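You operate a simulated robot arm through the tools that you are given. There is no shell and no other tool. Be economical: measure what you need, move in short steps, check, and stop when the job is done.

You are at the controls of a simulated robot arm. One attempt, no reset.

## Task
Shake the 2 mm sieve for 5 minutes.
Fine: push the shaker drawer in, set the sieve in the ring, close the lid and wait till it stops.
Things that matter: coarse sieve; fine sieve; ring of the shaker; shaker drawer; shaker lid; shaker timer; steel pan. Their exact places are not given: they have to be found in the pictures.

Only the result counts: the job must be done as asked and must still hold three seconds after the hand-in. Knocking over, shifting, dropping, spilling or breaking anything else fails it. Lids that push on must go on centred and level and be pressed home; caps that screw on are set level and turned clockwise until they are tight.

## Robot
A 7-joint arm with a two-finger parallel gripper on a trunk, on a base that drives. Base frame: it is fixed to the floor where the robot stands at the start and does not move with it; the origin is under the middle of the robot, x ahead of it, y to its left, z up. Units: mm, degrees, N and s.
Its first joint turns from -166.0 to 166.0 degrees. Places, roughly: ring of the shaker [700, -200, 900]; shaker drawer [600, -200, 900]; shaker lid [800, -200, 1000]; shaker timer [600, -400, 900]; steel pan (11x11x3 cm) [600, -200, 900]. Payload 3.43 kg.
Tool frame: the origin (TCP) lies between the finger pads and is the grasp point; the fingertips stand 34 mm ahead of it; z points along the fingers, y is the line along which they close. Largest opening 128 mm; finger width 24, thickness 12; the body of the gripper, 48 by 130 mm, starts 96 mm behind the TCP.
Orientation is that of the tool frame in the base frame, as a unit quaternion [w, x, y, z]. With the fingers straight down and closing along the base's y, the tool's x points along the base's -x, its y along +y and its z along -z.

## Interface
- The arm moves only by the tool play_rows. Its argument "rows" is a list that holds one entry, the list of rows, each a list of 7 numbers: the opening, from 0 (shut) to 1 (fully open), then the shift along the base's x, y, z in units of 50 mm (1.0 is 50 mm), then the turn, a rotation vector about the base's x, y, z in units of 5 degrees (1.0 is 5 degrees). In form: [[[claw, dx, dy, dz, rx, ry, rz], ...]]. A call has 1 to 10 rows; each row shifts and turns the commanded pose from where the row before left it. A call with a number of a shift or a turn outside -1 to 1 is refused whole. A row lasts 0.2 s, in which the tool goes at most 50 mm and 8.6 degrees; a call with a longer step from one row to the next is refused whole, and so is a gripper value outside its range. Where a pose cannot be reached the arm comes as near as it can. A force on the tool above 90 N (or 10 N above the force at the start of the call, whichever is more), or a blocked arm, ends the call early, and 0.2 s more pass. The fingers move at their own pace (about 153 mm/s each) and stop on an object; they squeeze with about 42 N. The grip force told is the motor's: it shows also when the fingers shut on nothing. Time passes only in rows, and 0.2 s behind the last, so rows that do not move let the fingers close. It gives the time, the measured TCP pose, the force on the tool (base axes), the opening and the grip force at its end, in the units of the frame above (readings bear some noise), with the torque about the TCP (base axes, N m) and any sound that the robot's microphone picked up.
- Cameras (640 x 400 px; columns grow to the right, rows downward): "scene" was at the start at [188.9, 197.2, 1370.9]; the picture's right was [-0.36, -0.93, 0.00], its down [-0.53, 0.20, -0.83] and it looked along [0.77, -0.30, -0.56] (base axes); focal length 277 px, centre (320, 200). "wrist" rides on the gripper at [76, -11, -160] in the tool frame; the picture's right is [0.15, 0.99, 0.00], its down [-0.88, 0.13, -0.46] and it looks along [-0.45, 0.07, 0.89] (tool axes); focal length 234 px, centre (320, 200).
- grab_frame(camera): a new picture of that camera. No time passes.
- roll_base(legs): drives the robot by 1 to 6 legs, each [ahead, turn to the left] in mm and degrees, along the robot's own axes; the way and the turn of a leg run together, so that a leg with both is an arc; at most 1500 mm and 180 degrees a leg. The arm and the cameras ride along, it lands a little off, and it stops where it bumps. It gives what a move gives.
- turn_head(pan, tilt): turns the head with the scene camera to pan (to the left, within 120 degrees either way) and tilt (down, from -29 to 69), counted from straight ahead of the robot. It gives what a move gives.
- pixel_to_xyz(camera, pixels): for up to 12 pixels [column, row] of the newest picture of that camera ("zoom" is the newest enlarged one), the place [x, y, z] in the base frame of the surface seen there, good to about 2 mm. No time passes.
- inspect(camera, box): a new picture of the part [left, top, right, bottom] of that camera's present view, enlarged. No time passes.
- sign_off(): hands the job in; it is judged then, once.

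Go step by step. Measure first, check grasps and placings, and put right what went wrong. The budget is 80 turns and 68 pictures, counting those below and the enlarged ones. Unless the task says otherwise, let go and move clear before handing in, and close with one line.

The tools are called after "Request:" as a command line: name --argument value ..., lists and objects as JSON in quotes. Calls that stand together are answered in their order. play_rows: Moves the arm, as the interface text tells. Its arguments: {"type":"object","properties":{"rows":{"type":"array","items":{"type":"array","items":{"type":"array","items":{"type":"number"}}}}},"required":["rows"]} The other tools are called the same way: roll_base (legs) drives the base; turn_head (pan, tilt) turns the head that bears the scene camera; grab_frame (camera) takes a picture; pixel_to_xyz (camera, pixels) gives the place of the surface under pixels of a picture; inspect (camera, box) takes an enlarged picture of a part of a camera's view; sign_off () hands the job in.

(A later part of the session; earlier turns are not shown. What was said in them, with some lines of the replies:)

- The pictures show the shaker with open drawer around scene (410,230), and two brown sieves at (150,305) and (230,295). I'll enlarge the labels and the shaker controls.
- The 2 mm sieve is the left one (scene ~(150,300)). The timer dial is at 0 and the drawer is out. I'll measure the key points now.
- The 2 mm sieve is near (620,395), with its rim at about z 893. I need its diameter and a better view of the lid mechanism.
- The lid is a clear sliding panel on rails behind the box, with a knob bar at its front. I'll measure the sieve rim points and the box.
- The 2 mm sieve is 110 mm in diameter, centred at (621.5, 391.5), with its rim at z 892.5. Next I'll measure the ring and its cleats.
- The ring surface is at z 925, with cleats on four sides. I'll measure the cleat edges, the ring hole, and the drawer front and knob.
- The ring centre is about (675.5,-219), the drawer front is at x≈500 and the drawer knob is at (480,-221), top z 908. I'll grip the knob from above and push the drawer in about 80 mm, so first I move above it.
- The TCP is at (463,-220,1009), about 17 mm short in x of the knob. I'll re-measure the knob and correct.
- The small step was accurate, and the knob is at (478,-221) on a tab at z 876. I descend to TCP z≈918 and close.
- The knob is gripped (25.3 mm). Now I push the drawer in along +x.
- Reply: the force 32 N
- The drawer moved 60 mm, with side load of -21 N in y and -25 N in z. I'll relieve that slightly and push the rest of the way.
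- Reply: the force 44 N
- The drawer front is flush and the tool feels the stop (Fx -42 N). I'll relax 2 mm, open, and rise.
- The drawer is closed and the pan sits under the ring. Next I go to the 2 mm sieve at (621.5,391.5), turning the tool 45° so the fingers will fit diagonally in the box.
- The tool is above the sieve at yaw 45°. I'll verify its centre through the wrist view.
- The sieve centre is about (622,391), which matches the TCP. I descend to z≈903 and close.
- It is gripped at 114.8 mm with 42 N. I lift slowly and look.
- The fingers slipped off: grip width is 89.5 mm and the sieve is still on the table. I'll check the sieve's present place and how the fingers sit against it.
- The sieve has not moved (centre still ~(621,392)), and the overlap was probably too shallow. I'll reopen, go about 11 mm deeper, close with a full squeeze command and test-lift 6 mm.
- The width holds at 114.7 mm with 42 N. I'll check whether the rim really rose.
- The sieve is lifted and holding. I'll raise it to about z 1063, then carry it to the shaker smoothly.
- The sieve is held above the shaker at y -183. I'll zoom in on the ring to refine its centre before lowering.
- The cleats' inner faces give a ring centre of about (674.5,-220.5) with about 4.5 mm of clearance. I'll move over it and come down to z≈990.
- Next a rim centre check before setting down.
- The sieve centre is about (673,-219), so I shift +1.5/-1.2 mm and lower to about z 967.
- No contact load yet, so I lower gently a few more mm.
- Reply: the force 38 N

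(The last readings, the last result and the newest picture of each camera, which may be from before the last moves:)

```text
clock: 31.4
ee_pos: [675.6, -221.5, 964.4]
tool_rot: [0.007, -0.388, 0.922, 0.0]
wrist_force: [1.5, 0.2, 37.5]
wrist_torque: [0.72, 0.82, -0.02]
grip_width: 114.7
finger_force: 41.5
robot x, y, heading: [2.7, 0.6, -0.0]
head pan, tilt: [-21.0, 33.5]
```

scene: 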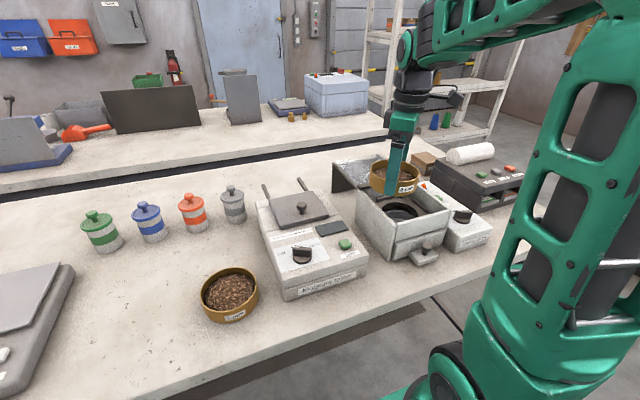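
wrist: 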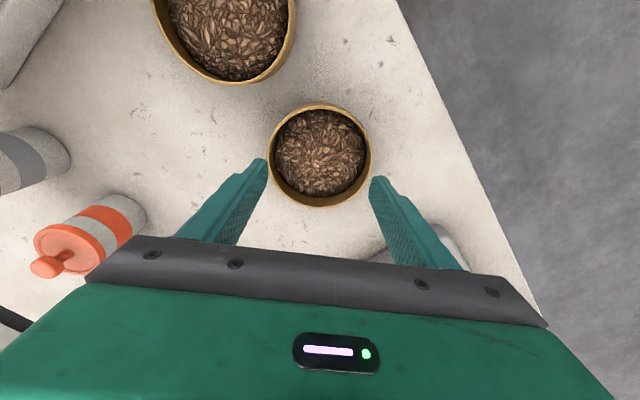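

Contact is at z 964.5, matching the ring surface at about 924. I relax slightly, open, and rise straight up.

Request:
play_rows --rows '[[[0, 0, 0, 0.03, 0, 0, 0], [0.95, 0, 0, 0, 0, 0, 0], [1, 0, 0, 0, 0, 0, 0], [1, 0, 0, 0.3, 0, 0, 0], [1, 0, 0, 0.8, 0, 0, 0], [1, 0, 0, 0.9, 0, 0, 0], [1, 0, 0, 0.9, 0, 0, 0], [1, 0, 0, 0, 0, 0, 0]]]'

Request:
inspect --camera "scene" --box '[350, 150, 510, 250]'

Request:
inspect --camera "wrist" --box '[160, 40, 480, 240]'

```text
clock: 33.2
ee_pos: [676.1, -223.4, 1109.6]
tool_rot: [0.006, -0.388, 0.922, 0.002]
wrist_force: [0.0, -0.4, -0.7]
wrist_torque: [0.02, 0.0, 0.02]
grip_width: 128.2
finger_force: 0.0
robot x, y, heading: [1.9, -3.3, 0.2]
head pan, tilt: [-21.0, 33.5]
```

```text
4.00 times, centred on (430, 200) of scene
```

zoom: 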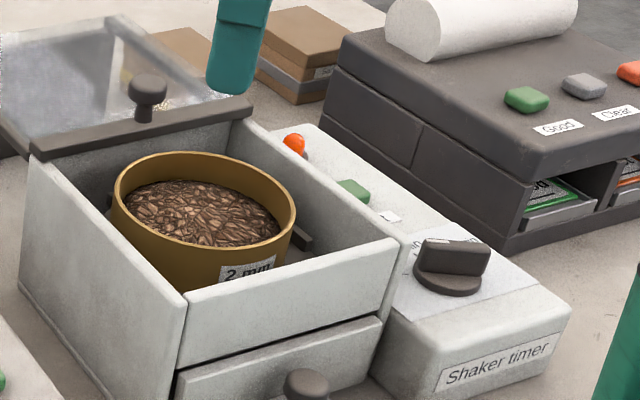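

```text
2.00 times, centred on (320, 140) of wrist
```

zoom: 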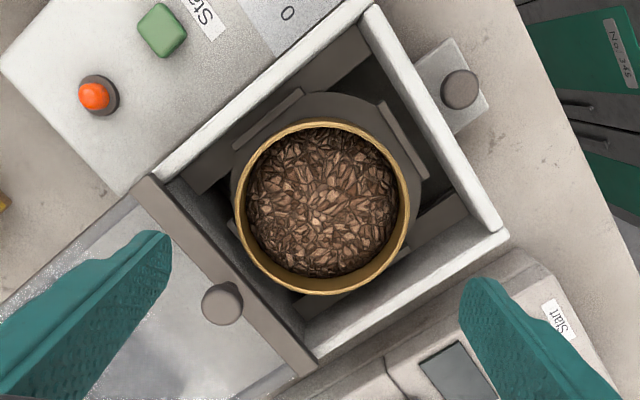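

Request:
pixel_to_xyz --camera "zoom" --pixels '[[238, 205], [407, 205], [322, 124], [318, 291], [262, 147], [383, 147], [262, 267], [384, 263], [225, 295], [250, 270], [150, 185], [300, 345]]'

```text
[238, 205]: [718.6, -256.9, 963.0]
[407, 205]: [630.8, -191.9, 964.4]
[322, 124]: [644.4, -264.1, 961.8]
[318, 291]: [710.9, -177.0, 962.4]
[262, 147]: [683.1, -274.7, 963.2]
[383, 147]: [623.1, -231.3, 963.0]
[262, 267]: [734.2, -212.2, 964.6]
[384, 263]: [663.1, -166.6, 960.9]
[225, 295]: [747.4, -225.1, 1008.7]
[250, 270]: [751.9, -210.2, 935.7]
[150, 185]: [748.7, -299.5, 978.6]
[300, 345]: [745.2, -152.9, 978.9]
```

The sieve is seated level (rim ~963 all around, below the wall top at 968). Now I turn the tool back to 0° and go over the lid knob at (748,-219).

Request:
play_rows --rows '[[[0.5, 0.16, 0.01, 0, 0, 0, -1], [0.5, 0.16, 0.01, 0, 0, 0, -1], [0.5, 0.16, 0.01, 0, 0, 0, -1], [0.5, 0.16, 0.01, 0, 0, 0, -1], [0.5, 0.16, 0.01, 0, 0, 0, -1], [0.5, 0.16, 0.01, 0, 0, 0, -1], [0.5, 0.16, 0.01, 0, 0, 0, -1], [0.5, 0.16, 0.01, 0, 0, 0, -1], [0.5, 0.16, 0.01, 0, 0, 0, -1], [0.5, 0, 0, 0, 0, 0, 0]]]'

Request:
inspect --camera "wrist" --box '[160, 40, 480, 240]'

```text
clock: 35.4
ee_pos: [747.3, -216.8, 1108.3]
tool_rot: [0.006, -0.004, 1.0, 0.0]
wrist_force: [0.2, -0.8, 0.2]
wrist_torque: [-0.01, 0.02, 0.01]
grip_width: 64.0
finger_force: 0.1
robot x, y, heading: [2.2, -6.7, -0.1]
head pan, tilt: [-21.0, 33.5]
```

```text
2.00 times, centred on (320, 140) of wrist
```

zoom: 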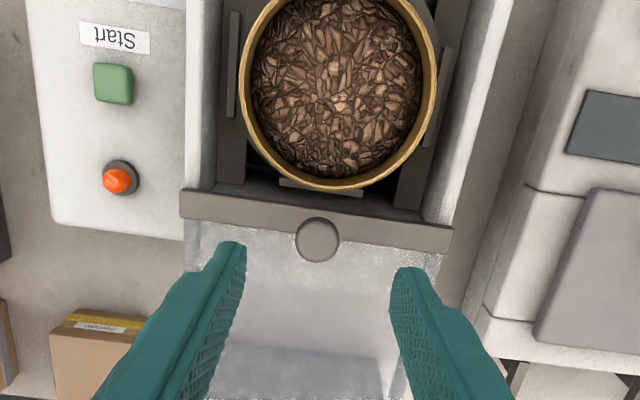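

Request:
pixel_to_xyz --camera "zoom" --pixels '[[317, 240], [300, 240], [335, 242], [318, 222], [317, 257], [190, 200], [440, 235]]'

Request:
play_rows --rows '[[[0.5, 0, 0, -0.6, 0, 0, 0], [0.5, 0, 0, -0.6, 0, 0, 0], [0.5, 0, 0, -0.3, 0, 0, 0], [0.5, 0, 0, 0, 0, 0, 0]]]'

```text
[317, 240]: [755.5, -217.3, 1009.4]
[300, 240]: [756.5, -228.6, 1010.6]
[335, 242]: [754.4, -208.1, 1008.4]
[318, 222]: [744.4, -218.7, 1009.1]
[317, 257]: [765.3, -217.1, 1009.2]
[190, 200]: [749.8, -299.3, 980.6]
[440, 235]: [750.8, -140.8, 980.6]
```

```text
clock: 36.4
ee_pos: [747.9, -217.0, 1035.5]
tool_rot: [0.007, -0.005, 1.0, -0.001]
wrist_force: [0.3, 0.0, 0.0]
wrist_torque: [-0.01, 0.02, -0.01]
grip_width: 64.1
finger_force: 0.1
robot x, y, heading: [0.8, -3.5, 0.1]
head pan, tilt: [-21.0, 33.5]
```

The knob centre is (755,-217.5) with its top at 1009. I align and close on it.

Request:
play_rows --rows '[[[0.5, 0.14, -0.01, 0, 0, 0, 0], [0.5, 0, 0, -0.28, 0, 0, 0], [0.5, 0, 0, 0, 0, 0, 0], [0, 0, 0, 0, 0, 0, 0], [0, 0, 0, 0, 0, 0, 0], [0, 0, 0, 0, 0, 0, 0]]]'

```text
clock: 37.8
ee_pos: [755.1, -217.9, 1018.8]
tool_rot: [0.005, -0.005, 1.0, 0.001]
wrist_force: [0.0, -4.4, -3.7]
wrist_torque: [-0.08, -0.16, -0.03]
grip_width: 25.4
finger_force: 45.3
robot x, y, heading: [-1.3, -4.4, -0.0]
head pan, tilt: [-21.0, 33.5]
```

The knob is gripped (25.4 mm). I pull the lid forward along -x.

Request:
play_rows --rows '[[[0, -0.2, 0, 0, 0, 0, 0], [0, -0.3, 0, 0, 0, 0, 0], [0, -0.3, 0, 0, 0, 0, 0], [0, 0, 0, 0, 0, 0, 0]]]'

Request:
inspect --camera "scene" --box '[330, 140, 490, 240]'

```text
clock: 38.8
ee_pos: [714.3, -217.5, 1018.5]
tool_rot: [0.006, -0.005, 1.0, 0.001]
wrist_force: [-0.1, -10.6, -10.2]
wrist_torque: [-0.19, -0.11, -0.05]
grip_width: 25.6
finger_force: 45.2
robot x, y, heading: [1.5, -6.5, -0.0]
head pan, tilt: [-21.0, 33.5]
```

```text
4.00 times, centred on (410, 190) of scene
```

zoom: 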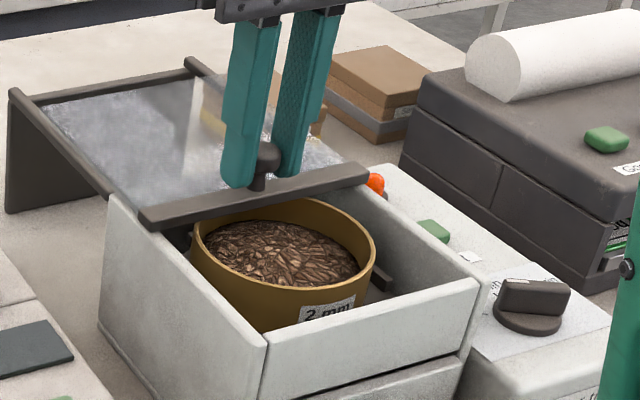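

The lid slides over the box and clears the sieve. I continue the pull.

Request:
play_rows --rows '[[[0, -0.3, -0.005, 0, 0, 0, 0], [0, -0.3, -0.005, 0, 0, 0, 0], [0, -0.3, -0.005, 0, 0, 0, 0], [0, -0.3, -0.005, 0, 0, 0, 0], [0, -0.3, -0.005, 0, 0, 0, 0], [0, -0.3, -0.005, 0, 0, 0, 0], [0, -0.2, 0, 0, 0, 0, 0], [0, 0, 0, 0, 0, 0, 0]]]'

Request:
inspect --camera "scene" --box '[330, 140, 490, 240]'

```text
clock: 40.6
ee_pos: [614.0, -218.3, 1020.7]
tool_rot: [0.005, -0.006, 1.0, 0.0]
wrist_force: [0.1, -15.7, -20.2]
wrist_torque: [-0.25, -0.17, -0.04]
grip_width: 25.1
finger_force: 45.3
robot x, y, heading: [-0.8, -4.2, 0.0]
head pan, tilt: [-21.0, 33.5]
```

```text
4.00 times, centred on (410, 190) of scene
```

zoom: 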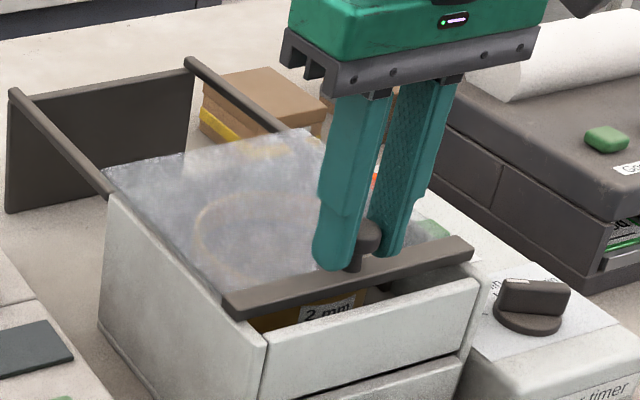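

About 30 mm is left. I continue in smaller steps while easing the side load.

Request:
play_rows --rows '[[[0, -0.2, -0.02, -0.02, 0, 0, 0], [0, -0.15, 0, 0, 0, 0, 0], [0, -0.1, 0, 0, 0, 0, 0], [0, -0.05, 0, 0, 0, 0, 0], [0, -0.05, 0, 0, 0, 0, 0], [0, 0, 0, 0, 0, 0, 0]]]'

Request:
inspect --camera "scene" --box '[330, 140, 490, 240]'

```text
clock: 42.0
ee_pos: [588.7, -218.6, 1019.7]
tool_rot: [0.008, -0.006, 1.0, -0.002]
wrist_force: [37.0, -2.0, 8.5]
wrist_torque: [0.03, -0.79, 0.01]
grip_width: 25.7
finger_force: 45.0
robot x, y, heading: [1.1, -3.7, 0.0]
head pan, tilt: [-21.0, 33.5]
```

```text
4.00 times, centred on (410, 190) of scene
```

zoom: 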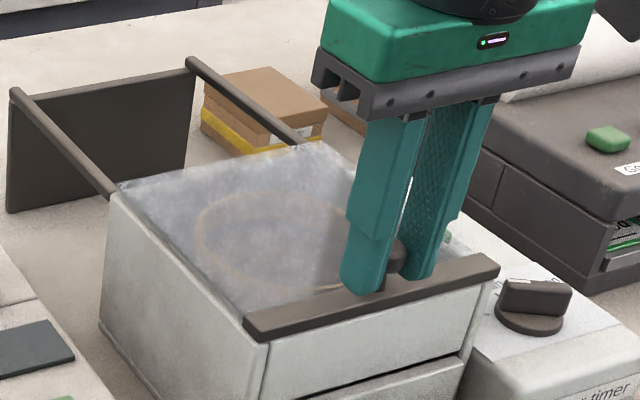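

The bar is flush with the front wall and the tool feels the stop (Fx 37 N). I release, rise, and move above the timer dial at (600,-367).

Request:
play_rows --rows '[[[0, 0.02, 0, 0, 0, 0, 0], [0.5, 0, 0, 0, 0, 0, 0], [0.5, 0, 0, 0, 0, 0, 0], [0.5, 0, 0, 0.4, 0, 0, 0], [0.5, 0, 0, 0.8, 0, 0, 0], [0.5, 0.06, -0.7, 0.4, 0, 0, 0], [0.5, 0.06, -0.8, 0, 0, 0, 0], [0.5, 0.06, -0.8, 0, 0, 0, 0], [0.5, 0.06, -0.7, 0, 0, 0, 0], [0.5, 0, 0, 0, 0, 0, 0]]]'

Request:
inspect --camera "wrist" --box '[200, 60, 440, 210]'

Request:
inspect --camera "scene" --box '[340, 150, 500, 270]'

```text
clock: 44.2
ee_pos: [600.4, -369.7, 1098.9]
tool_rot: [0.006, -0.006, 1.0, 0.0]
wrist_force: [0.6, -0.1, -0.1]
wrist_torque: [0.01, 0.0, -0.01]
grip_width: 63.8
finger_force: 0.0
robot x, y, heading: [4.4, -4.4, 0.2]
head pan, tilt: [-21.0, 33.5]
```

```text
2.67 times, centred on (320, 135) of wrist
```

zoom: 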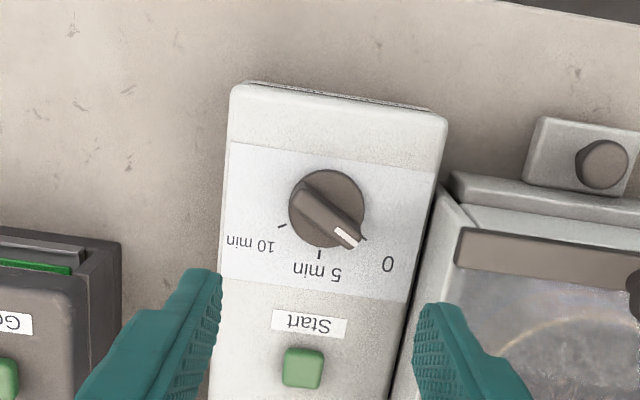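

```text
3.33 times, centred on (420, 210) of scene
```

zoom: 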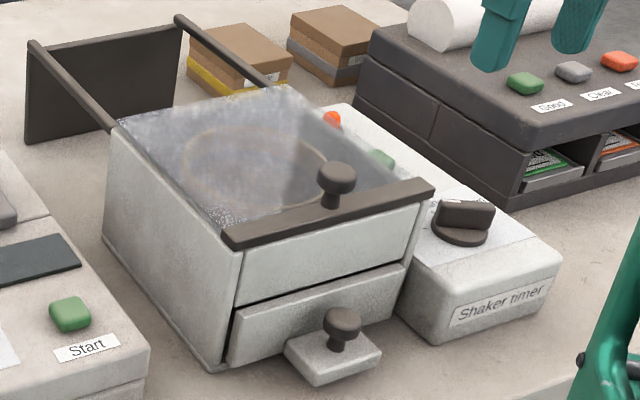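

The lid is closed. I'll zoom the dial and measure its axis, pointer and tick directions.

Request:
inspect --camera "wrist" --box '[280, 100, 380, 170]'

```text
5.71 times, centred on (330, 135) of wrist
```

zoom: 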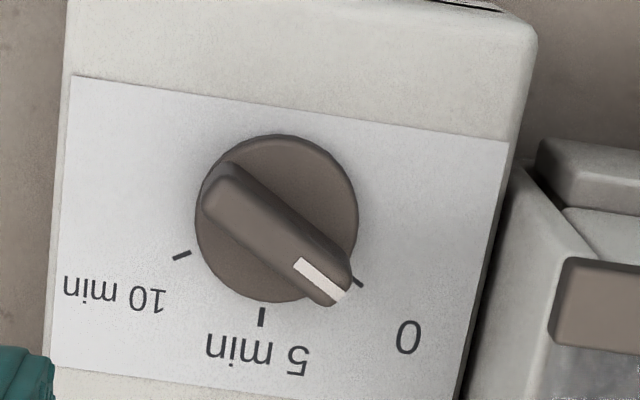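

Request:
pixel_to_xyz --camera "zoom" --pixels '[[276, 235], [218, 190], [335, 285], [322, 278], [260, 316], [361, 281], [181, 255], [240, 235], [300, 215], [207, 270], [345, 180], [215, 160]]'

```text
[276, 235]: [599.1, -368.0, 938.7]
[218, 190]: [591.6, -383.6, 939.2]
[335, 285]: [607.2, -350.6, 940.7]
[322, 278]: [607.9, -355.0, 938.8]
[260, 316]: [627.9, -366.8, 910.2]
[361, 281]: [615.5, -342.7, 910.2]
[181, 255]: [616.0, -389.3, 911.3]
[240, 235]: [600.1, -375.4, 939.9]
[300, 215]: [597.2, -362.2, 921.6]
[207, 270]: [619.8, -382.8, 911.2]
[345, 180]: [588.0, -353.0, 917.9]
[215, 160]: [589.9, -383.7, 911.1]
```

The ticks give a dial axis at (599.5,-366.6), with 0 at about +56° from +x and 5 min at 0° (straight +x). I'll turn the tool to yaw +56°, so the fingers straddle the pointer bar, then later turn back to 0°.

Request:
play_rows --rows '[[[0.35, -0.02, 0.06, -0.3, 0, 0, 1], [0.35, 0, 0, -0.3, 0, 0, 1], [0.35, 0, 0, -0.3, 0, 0, 1], [0.35, 0, 0, -0.3, 0, 0, 1], [0.35, 0, 0, -0.2, 0, 0, 1], [0.35, 0, 0, -0.2, 0, 0, 1], [0.35, 0, 0, 0, 0, 0, 1], [0.35, 0, 0, 0, 0, 0, 1], [0.35, 0, 0, 0, 0, 0, 1], [0.35, 0, 0, 0, 0, 0, 1]]]'

Request:
play_rows --rows '[[[0.35, 0, 0, 0, 0, 0, 1], [0.35, 0, 0, 0, 0, 0, 0.25], [0.35, 0, 0, 0, 0, 0, 0]]]'

Request:
inspect --camera "wrist" --box '[200, 60, 440, 210]'

```text
clock: 46.4
ee_pos: [599.4, -366.0, 1018.4]
tool_rot: [0.006, -0.428, 0.904, 0.002]
wrist_force: [-0.2, 0.8, -0.2]
wrist_torque: [0.0, 0.01, -0.02]
grip_width: 44.8
finger_force: 0.0
robot x, y, heading: [-3.0, -9.3, 0.3]
head pan, tilt: [-21.0, 33.5]
```

```text
clock: 47.2
ee_pos: [599.7, -366.7, 1018.4]
tool_rot: [0.005, -0.476, 0.88, 0.004]
wrist_force: [0.1, -0.5, -0.4]
wrist_torque: [0.01, -0.01, -0.01]
grip_width: 44.8
finger_force: 0.0
robot x, y, heading: [-0.1, -7.1, 0.0]
head pan, tilt: [-21.0, 33.5]
```

```text
2.67 times, centred on (320, 135) of wrist
```

zoom: 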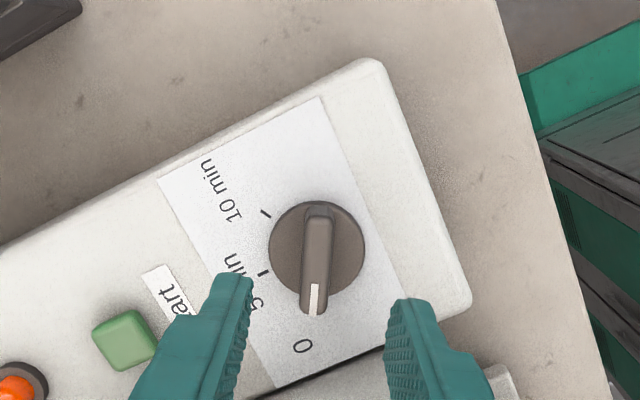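

Request:
inspect --camera "wrist" --box '[290, 125, 350, 185]'

```text
6.67 times, centred on (320, 155) of wrist
```

zoom: 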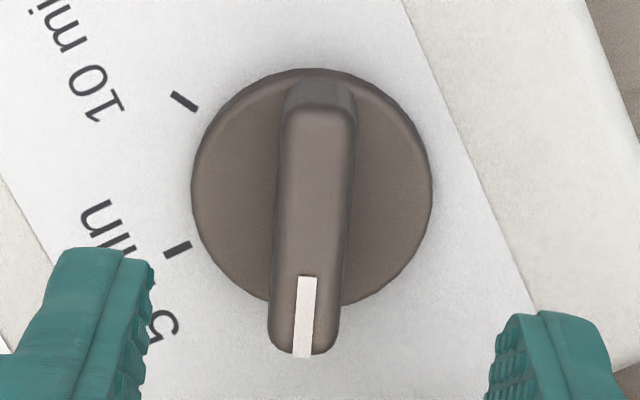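

Request:
pixel_to_xyz --camera "zoom" --pixels '[[318, 118], [305, 335], [285, 150], [276, 300], [348, 150], [335, 310], [312, 220], [307, 280], [184, 101], [177, 249], [316, 160]]'

```text
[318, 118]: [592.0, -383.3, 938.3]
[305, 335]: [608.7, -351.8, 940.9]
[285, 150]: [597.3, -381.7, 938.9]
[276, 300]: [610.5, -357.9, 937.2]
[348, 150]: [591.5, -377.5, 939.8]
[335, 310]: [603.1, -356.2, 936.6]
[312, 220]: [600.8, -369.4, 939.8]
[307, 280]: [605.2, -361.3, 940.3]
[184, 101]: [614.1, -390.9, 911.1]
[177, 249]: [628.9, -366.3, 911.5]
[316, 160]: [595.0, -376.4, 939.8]
```

The bar lies at 61.5° through (600.2,-367.5), and the 5 min tick is at about 1.5°. I'll add 4.7° of yaw, centre, descend to z 958 and grip.

Request:
play_rows --rows '[[[0.35, 0.01, -0.014, 0, 0, 0, 0.94], [0.35, 0, 0, -0.5, 0, 0, 0], [0.35, 0, 0, -0.5, 0, 0, 0], [0.35, 0, 0, -0.2, 0, 0, 0], [0.35, 0, 0, 0, 0, 0, 0], [0, 0, 0, 0, 0, 0, 0], [0, 0, 0, 0, 0, 0, 0], [0, 0, 0, 0, 0, 0, 0]]]'

```text
clock: 49.0
ee_pos: [600.2, -368.0, 959.2]
tool_rot: [0.006, -0.511, 0.859, 0.002]
wrist_force: [13.5, -7.2, -2.7]
wrist_torque: [-0.2, 0.06, -1.08]
grip_width: 12.1
finger_force: 45.3
robot x, y, heading: [1.1, -3.6, 0.0]
head pan, tilt: [-21.0, 33.5]
```

The pointer bar is gripped (12.1 mm). I turn it -60° toward 5 min.

Request:
play_rows --rows '[[[0, 0, 0, 0, 0, 0, -1], [0, 0, 0, 0, 0, 0, -1], [0, 0, 0, 0, 0, 0, -1], [0, 0, 0, 0, 0, 0, -1], [0, 0, 0, 0, 0, 0, -1], [0, 0, 0, 0, 0, 0, -1], [0, 0, 0, 0, 0, 0, 0]]]'

Request:
play_rows --rows '[[[0, 0, 0, 0, 0, 0, -1], [0, 0, 0, 0, 0, 0, -1], [0, 0, 0, 0, 0, 0, -1], [0, 0, 0, 0, 0, 0, -1], [0, 0, 0, 0, 0, 0, -1], [0, 0, 0, 0, 0, 0, -1], [0, 0, 0, 0, 0, 0, 0]]]'

Request:
inspect --camera "wrist" --box '[260, 110, 380, 210]'

```text
clock: 50.6
ee_pos: [599.6, -367.2, 959.9]
tool_rot: [0.006, -0.271, 0.962, 0.001]
wrist_force: [14.7, -2.8, 9.7]
wrist_torque: [-0.01, -0.32, -0.03]
grip_width: 12.0
finger_force: 44.8
robot x, y, heading: [0.5, -6.8, -0.1]
head pan, tilt: [-21.0, 33.5]
```

```text
clock: 52.2
ee_pos: [599.3, -366.6, 959.0]
tool_rot: [0.006, -0.013, 1.0, -0.001]
wrist_force: [17.5, 5.8, 16.7]
wrist_torque: [0.21, -0.14, 0.0]
grip_width: 11.8
finger_force: 45.0
robot x, y, heading: [-0.5, -2.3, 0.2]
head pan, tilt: [-21.0, 33.5]
```

```text
4.00 times, centred on (320, 160) of wrist
```

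zoom: 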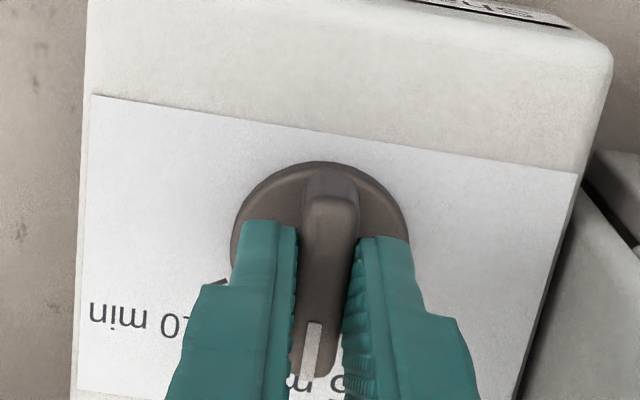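

The dial turned to yaw ≈1.5°, straight at 5 min. I release, rise and check.

Request:
play_rows --rows '[[[0.35, 0, 0, 0, 0, 0, 0], [0.35, 0, 0, 0, 0, 0, 0], [0.35, 0, 0, 0.5, 0, 0, 0], [0.35, 0, 0, 0.8, 0, 0, 0], [0.35, 0, 0, 0.8, 0, 0, 0], [0.35, 0, 0, 0, 0, 0, 0]]]'

Request:
inspect --camera "wrist" --box '[260, 100, 380, 190]'

```text
clock: 53.6
ee_pos: [600.1, -367.4, 1064.9]
tool_rot: [0.006, -0.012, 1.0, 0.0]
wrist_force: [-0.4, 0.4, -0.5]
wrist_torque: [0.02, 0.02, 0.0]
grip_width: 44.9
finger_force: 0.1
robot x, y, heading: [-0.1, -3.2, 0.2]
head pan, tilt: [-21.0, 33.5]
```

```text
4.44 times, centred on (320, 145) of wrist
```

zoom: 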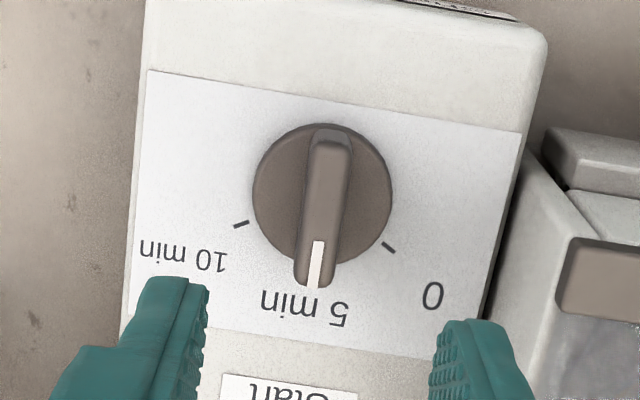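

The pointer is at 5 min. Now I close the fingers and move over Start at (697,-365.3).

Request:
play_rows --rows '[[[0, 0.6, 0.02, 0, 0, 0, 0], [0, 0.7, 0.02, 0, 0, 0, 0], [0, 0.64, 0, 0, 0, 0, 0], [0, 0, 0, -0.6, 0, 0, 0], [0, 0, 0, -0.6, 0, 0, 0], [0, 0, 0, -0.6, 0, 0, 0], [0, 0, 0, 0, 0, 0, 0]]]'

Request:
inspect --camera "wrist" --box '[240, 100, 400, 220]'

```text
clock: 55.2
ee_pos: [696.9, -365.2, 973.9]
tool_rot: [0.006, -0.013, 1.0, 0.0]
wrist_force: [-0.6, -0.5, 0.8]
wrist_torque: [0.0, -0.02, 0.0]
grip_width: 0.0
finger_force: 32.8
robot x, y, heading: [-3.5, -4.3, -0.1]
head pan, tilt: [-21.0, 33.5]
```

```text
3.33 times, centred on (320, 160) of wrist
```

zoom: 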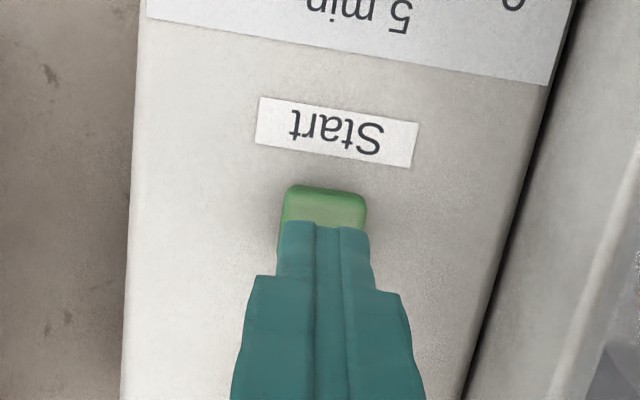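

The fingertips are over the button, about 16 mm above it. I press gently.

Request:
play_rows --rows '[[[0, 0, 0, -0.2, 0, 0, 0], [0, 0, 0, -0.1, 0, 0, 0], [0, 0, 0, -0.04, 0, 0, 0], [0, 0, 0, -0.04, 0, 0, 0], [0, 0, 0, 0, 0, 0, 0]]]'

```text
clock: 56.4
ee_pos: [697.5, -365.2, 953.4]
tool_rot: [0.006, -0.013, 1.0, 0.0]
wrist_force: [1.2, 0.4, 0.5]
wrist_torque: [-0.04, -0.03, 0.02]
grip_width: 0.0
finger_force: 32.3
robot x, y, heading: [-0.7, -7.8, 0.1]
head pan, tilt: [-21.0, 33.5]
```

Request:
play_rows --rows '[[[0, 0, 0, -0.04, 0, 0, 0], [0, 0, 0, -0.04, 0, 0, 0], [0, 0, 0, 0, 0, 0, 0]]]'

Request:
inspect --camera "scene" --box '[340, 130, 500, 250]'

```text
clock: 57.2
ee_pos: [696.4, -365.9, 950.7]
tool_rot: [0.006, -0.013, 1.0, -0.001]
wrist_force: [1.9, 0.4, 7.1]
wrist_torque: [-0.01, 0.03, 0.04]
grip_width: 0.3
finger_force: 33.6
robot x, y, heading: [-0.8, -4.7, -0.1]
head pan, tilt: [-21.0, 33.5]
heard: click
```

```text
3.33 times, centred on (420, 190) of scene
```

zoom: 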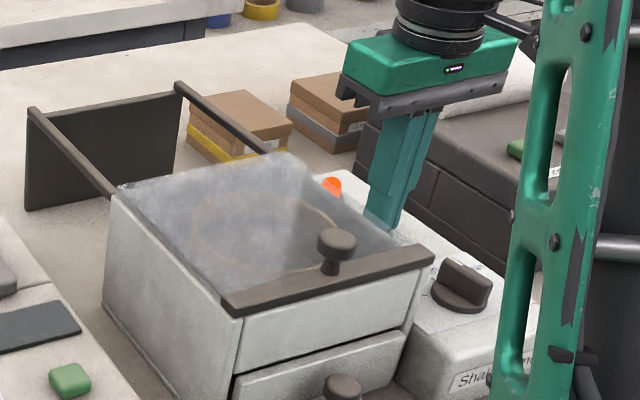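

A click was heard and the lamp at (331,186) looks brighter. I rise and check whether the shaker is running.

Request:
play_rows --rows '[[[0, 0, 0, 0.3, 0, 0, 0], [0, 0, 0, 0.8, 0, 0, 0], [0, 0, 0, 0.8, 0, 0, 0], [0, 0, 0, 0.8, 0, 0, 0], [0, 0, 0, 0, 0, 0, 0]]]'

Request:
inspect --camera "scene" --box '[340, 130, 500, 250]'

Request:
inspect --camera "wrist" --box '[200, 0, 480, 200]'

```text
clock: 58.4
ee_pos: [696.5, -366.2, 1086.6]
tool_rot: [0.006, -0.013, 1.0, 0.0]
wrist_force: [0.9, 0.3, 0.4]
wrist_torque: [0.01, 0.0, 0.01]
grip_width: 0.0
finger_force: 32.8
robot x, y, heading: [-2.0, -1.8, 0.1]
head pan, tilt: [-21.0, 33.5]
```

```text
3.33 times, centred on (420, 190) of scene
```

zoom: 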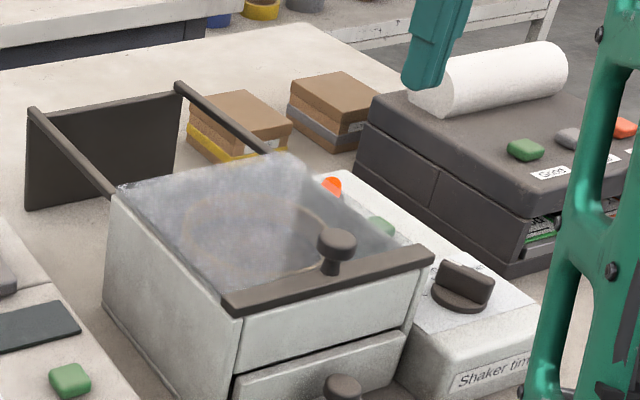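

```text
2.00 times, centred on (340, 100) of wrist
```

zoom: 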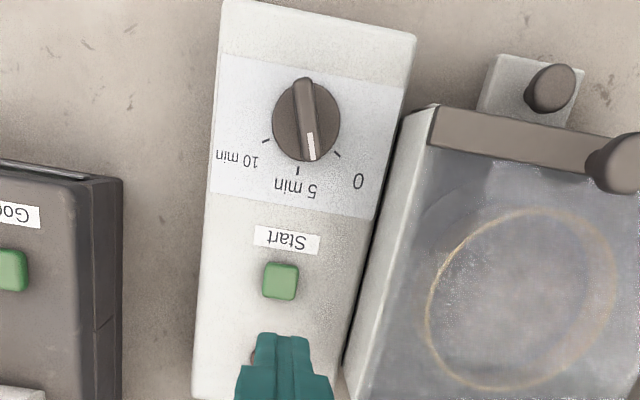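

The lamp is lit, the dial has begun to creep back toward 0 and the ring seems to be moving, so the shaker is running. I wait.

Request:
play_rows --rows '[[[0, 0.3, -0.5, 0.2, 0, 0, 0], [0, 0.3, -0.5, 0.2, 0, 0, 0], [0, 0, 0, 0, 0, 0, 0], [0, 0, 0, 0, 0, 0, 0], [0, 0, 0, 0, 0, 0, 0], [0, 0, 0, 0, 0, 0, 0], [0, 0, 0, 0, 0, 0, 0], [0, 0, 0, 0, 0, 0, 0], [0, 0, 0, 0, 0, 0, 0], [0, 0, 0, 0, 0, 0, 0]]]'

Request:
play_rows --rows '[[[0, 0, 0, 0, 0, 0, 0], [0, 0, 0, 0, 0, 0, 0], [0, 0, 0, 0, 0, 0, 0], [0, 0, 0, 0, 0, 0, 0], [0, 0, 0, 0, 0, 0, 0], [0, 0, 0, 0, 0, 0, 0], [0, 0, 0, 0, 0, 0, 0], [0, 0, 0, 0, 0, 0, 0], [0, 0, 0, 0, 0, 0, 0], [0, 0, 0, 0, 0, 0, 0]]]'

Request:
inspect --camera "scene" --box '[340, 130, 500, 250]'

```text
clock: 60.6
ee_pos: [726.6, -414.6, 1107.2]
tool_rot: [0.006, -0.013, 1.0, -0.001]
wrist_force: [-0.1, 0.1, -0.1]
wrist_torque: [-0.02, 0.0, -0.01]
grip_width: 0.0
finger_force: 33.2
robot x, y, heading: [-4.0, -4.6, 0.0]
head pan, tilt: [-21.0, 33.5]
```

```text
clock: 62.8
ee_pos: [727.5, -415.4, 1105.8]
tool_rot: [0.006, -0.013, 1.0, -0.001]
wrist_force: [0.1, 0.6, 0.2]
wrist_torque: [-0.02, -0.01, 0.0]
grip_width: 0.0
finger_force: 33.2
robot x, y, heading: [3.2, -4.8, -0.1]
head pan, tilt: [-21.0, 33.5]
```

```text
3.33 times, centred on (420, 190) of scene
```

zoom: 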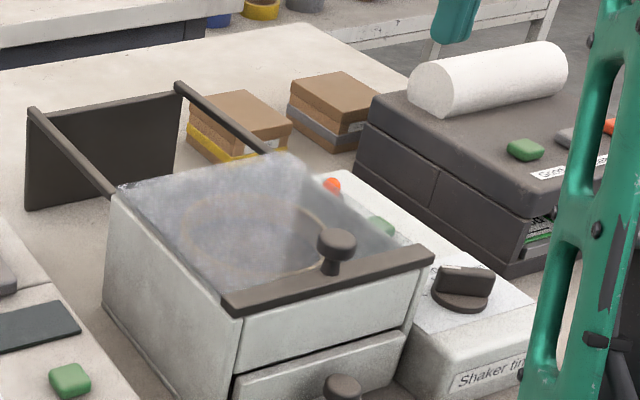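

The dial has run back toward 0. I wait one more call and verify that it has stopped.

Request:
play_rows --rows '[[[0, 0, 0, 0, 0, 0, 0], [0, 0, 0, 0, 0, 0, 0], [0, 0, 0, 0, 0, 0, 0], [0, 0, 0, 0, 0, 0, 0], [0, 0, 0, 0, 0, 0, 0], [0, 0, 0, 0, 0, 0, 0], [0, 0, 0, 0, 0, 0, 0], [0, 0, 0, 0, 0, 0, 0], [0, 0, 0, 0, 0, 0, 0], [0, 0, 0, 0, 0, 0, 0]]]'

Request:
inspect --camera "wrist" --box '[260, 0, 600, 200]'

Request:
inspect --camera "scene" --box '[360, 160, 480, 240]'

Request:
play_rows --rows '[[[0, 0, 0, 0, 0, 0, 0], [0, 0, 0, 0, 0, 0, 0], [0, 0, 0, 0, 0, 0, 0], [0, 0, 0, 0, 0, 0, 0], [0, 0, 0, 0, 0, 0, 0], [0, 0, 0, 0, 0, 0, 0], [0, 0, 0, 0, 0, 0, 0], [0, 0, 0, 0, 0, 0, 0], [0, 0, 0, 0, 0, 0, 0], [0, 0, 0, 0, 0, 0, 0]]]'

Request:
inspect --camera "scene" --box '[360, 160, 480, 240]'

```text
clock: 65.0
ee_pos: [726.8, -416.7, 1106.6]
tool_rot: [0.007, -0.012, 1.0, 0.0]
wrist_force: [0.7, 0.2, 0.4]
wrist_torque: [0.01, 0.0, -0.03]
grip_width: 0.1
finger_force: 33.5
robot x, y, heading: [0.4, -5.5, -0.2]
head pan, tilt: [-21.0, 33.5]
```

```text
1.88 times, centred on (430, 100) of wrist
```

zoom: 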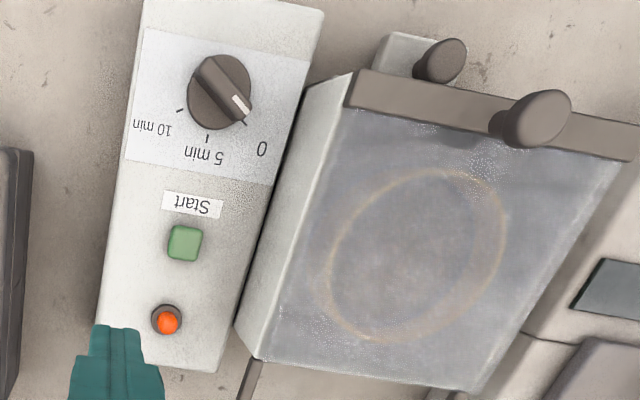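

```text
5.00 times, centred on (420, 200) of scene
```

zoom: 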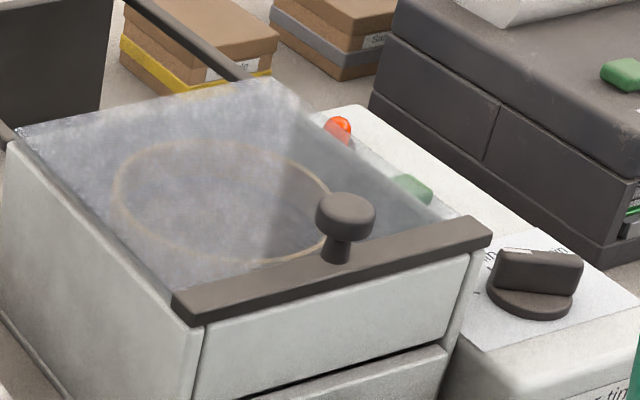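

```text
clock: 67.2
ee_pos: [726.4, -415.7, 1107.1]
tool_rot: [0.006, -0.013, 1.0, -0.001]
wrist_force: [-0.2, 0.0, 1.0]
wrist_torque: [-0.01, -0.02, 0.01]
grip_width: 0.0
finger_force: 32.9
robot x, y, heading: [-0.5, -5.0, 0.0]
head pan, tilt: [-21.0, 33.5]
```

```text
5.00 times, centred on (420, 200) of scene
```

zoom: 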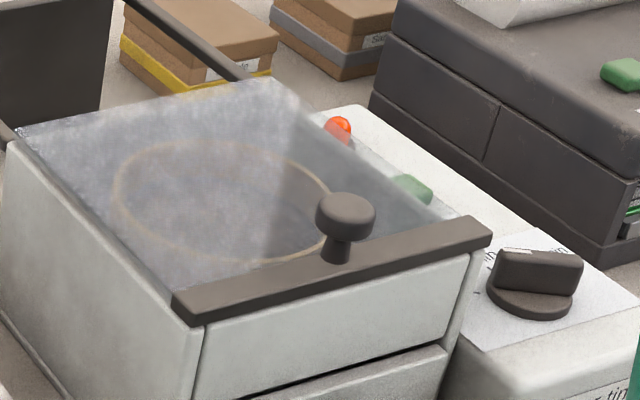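

The last two pictures are identical: the dial is back at 0, the lamp is dull again and the sieve is still under the closed lid. The arm is clear, so I hand in.

Request:
sign_off

```text
The job is handed in.
```

The 2 mm sieve has had its 5 minutes: the drawer was pushed in, the sieve seated in the ring, the lid closed, and the timer ran back to 0 and the shaker stopped before I handed in.
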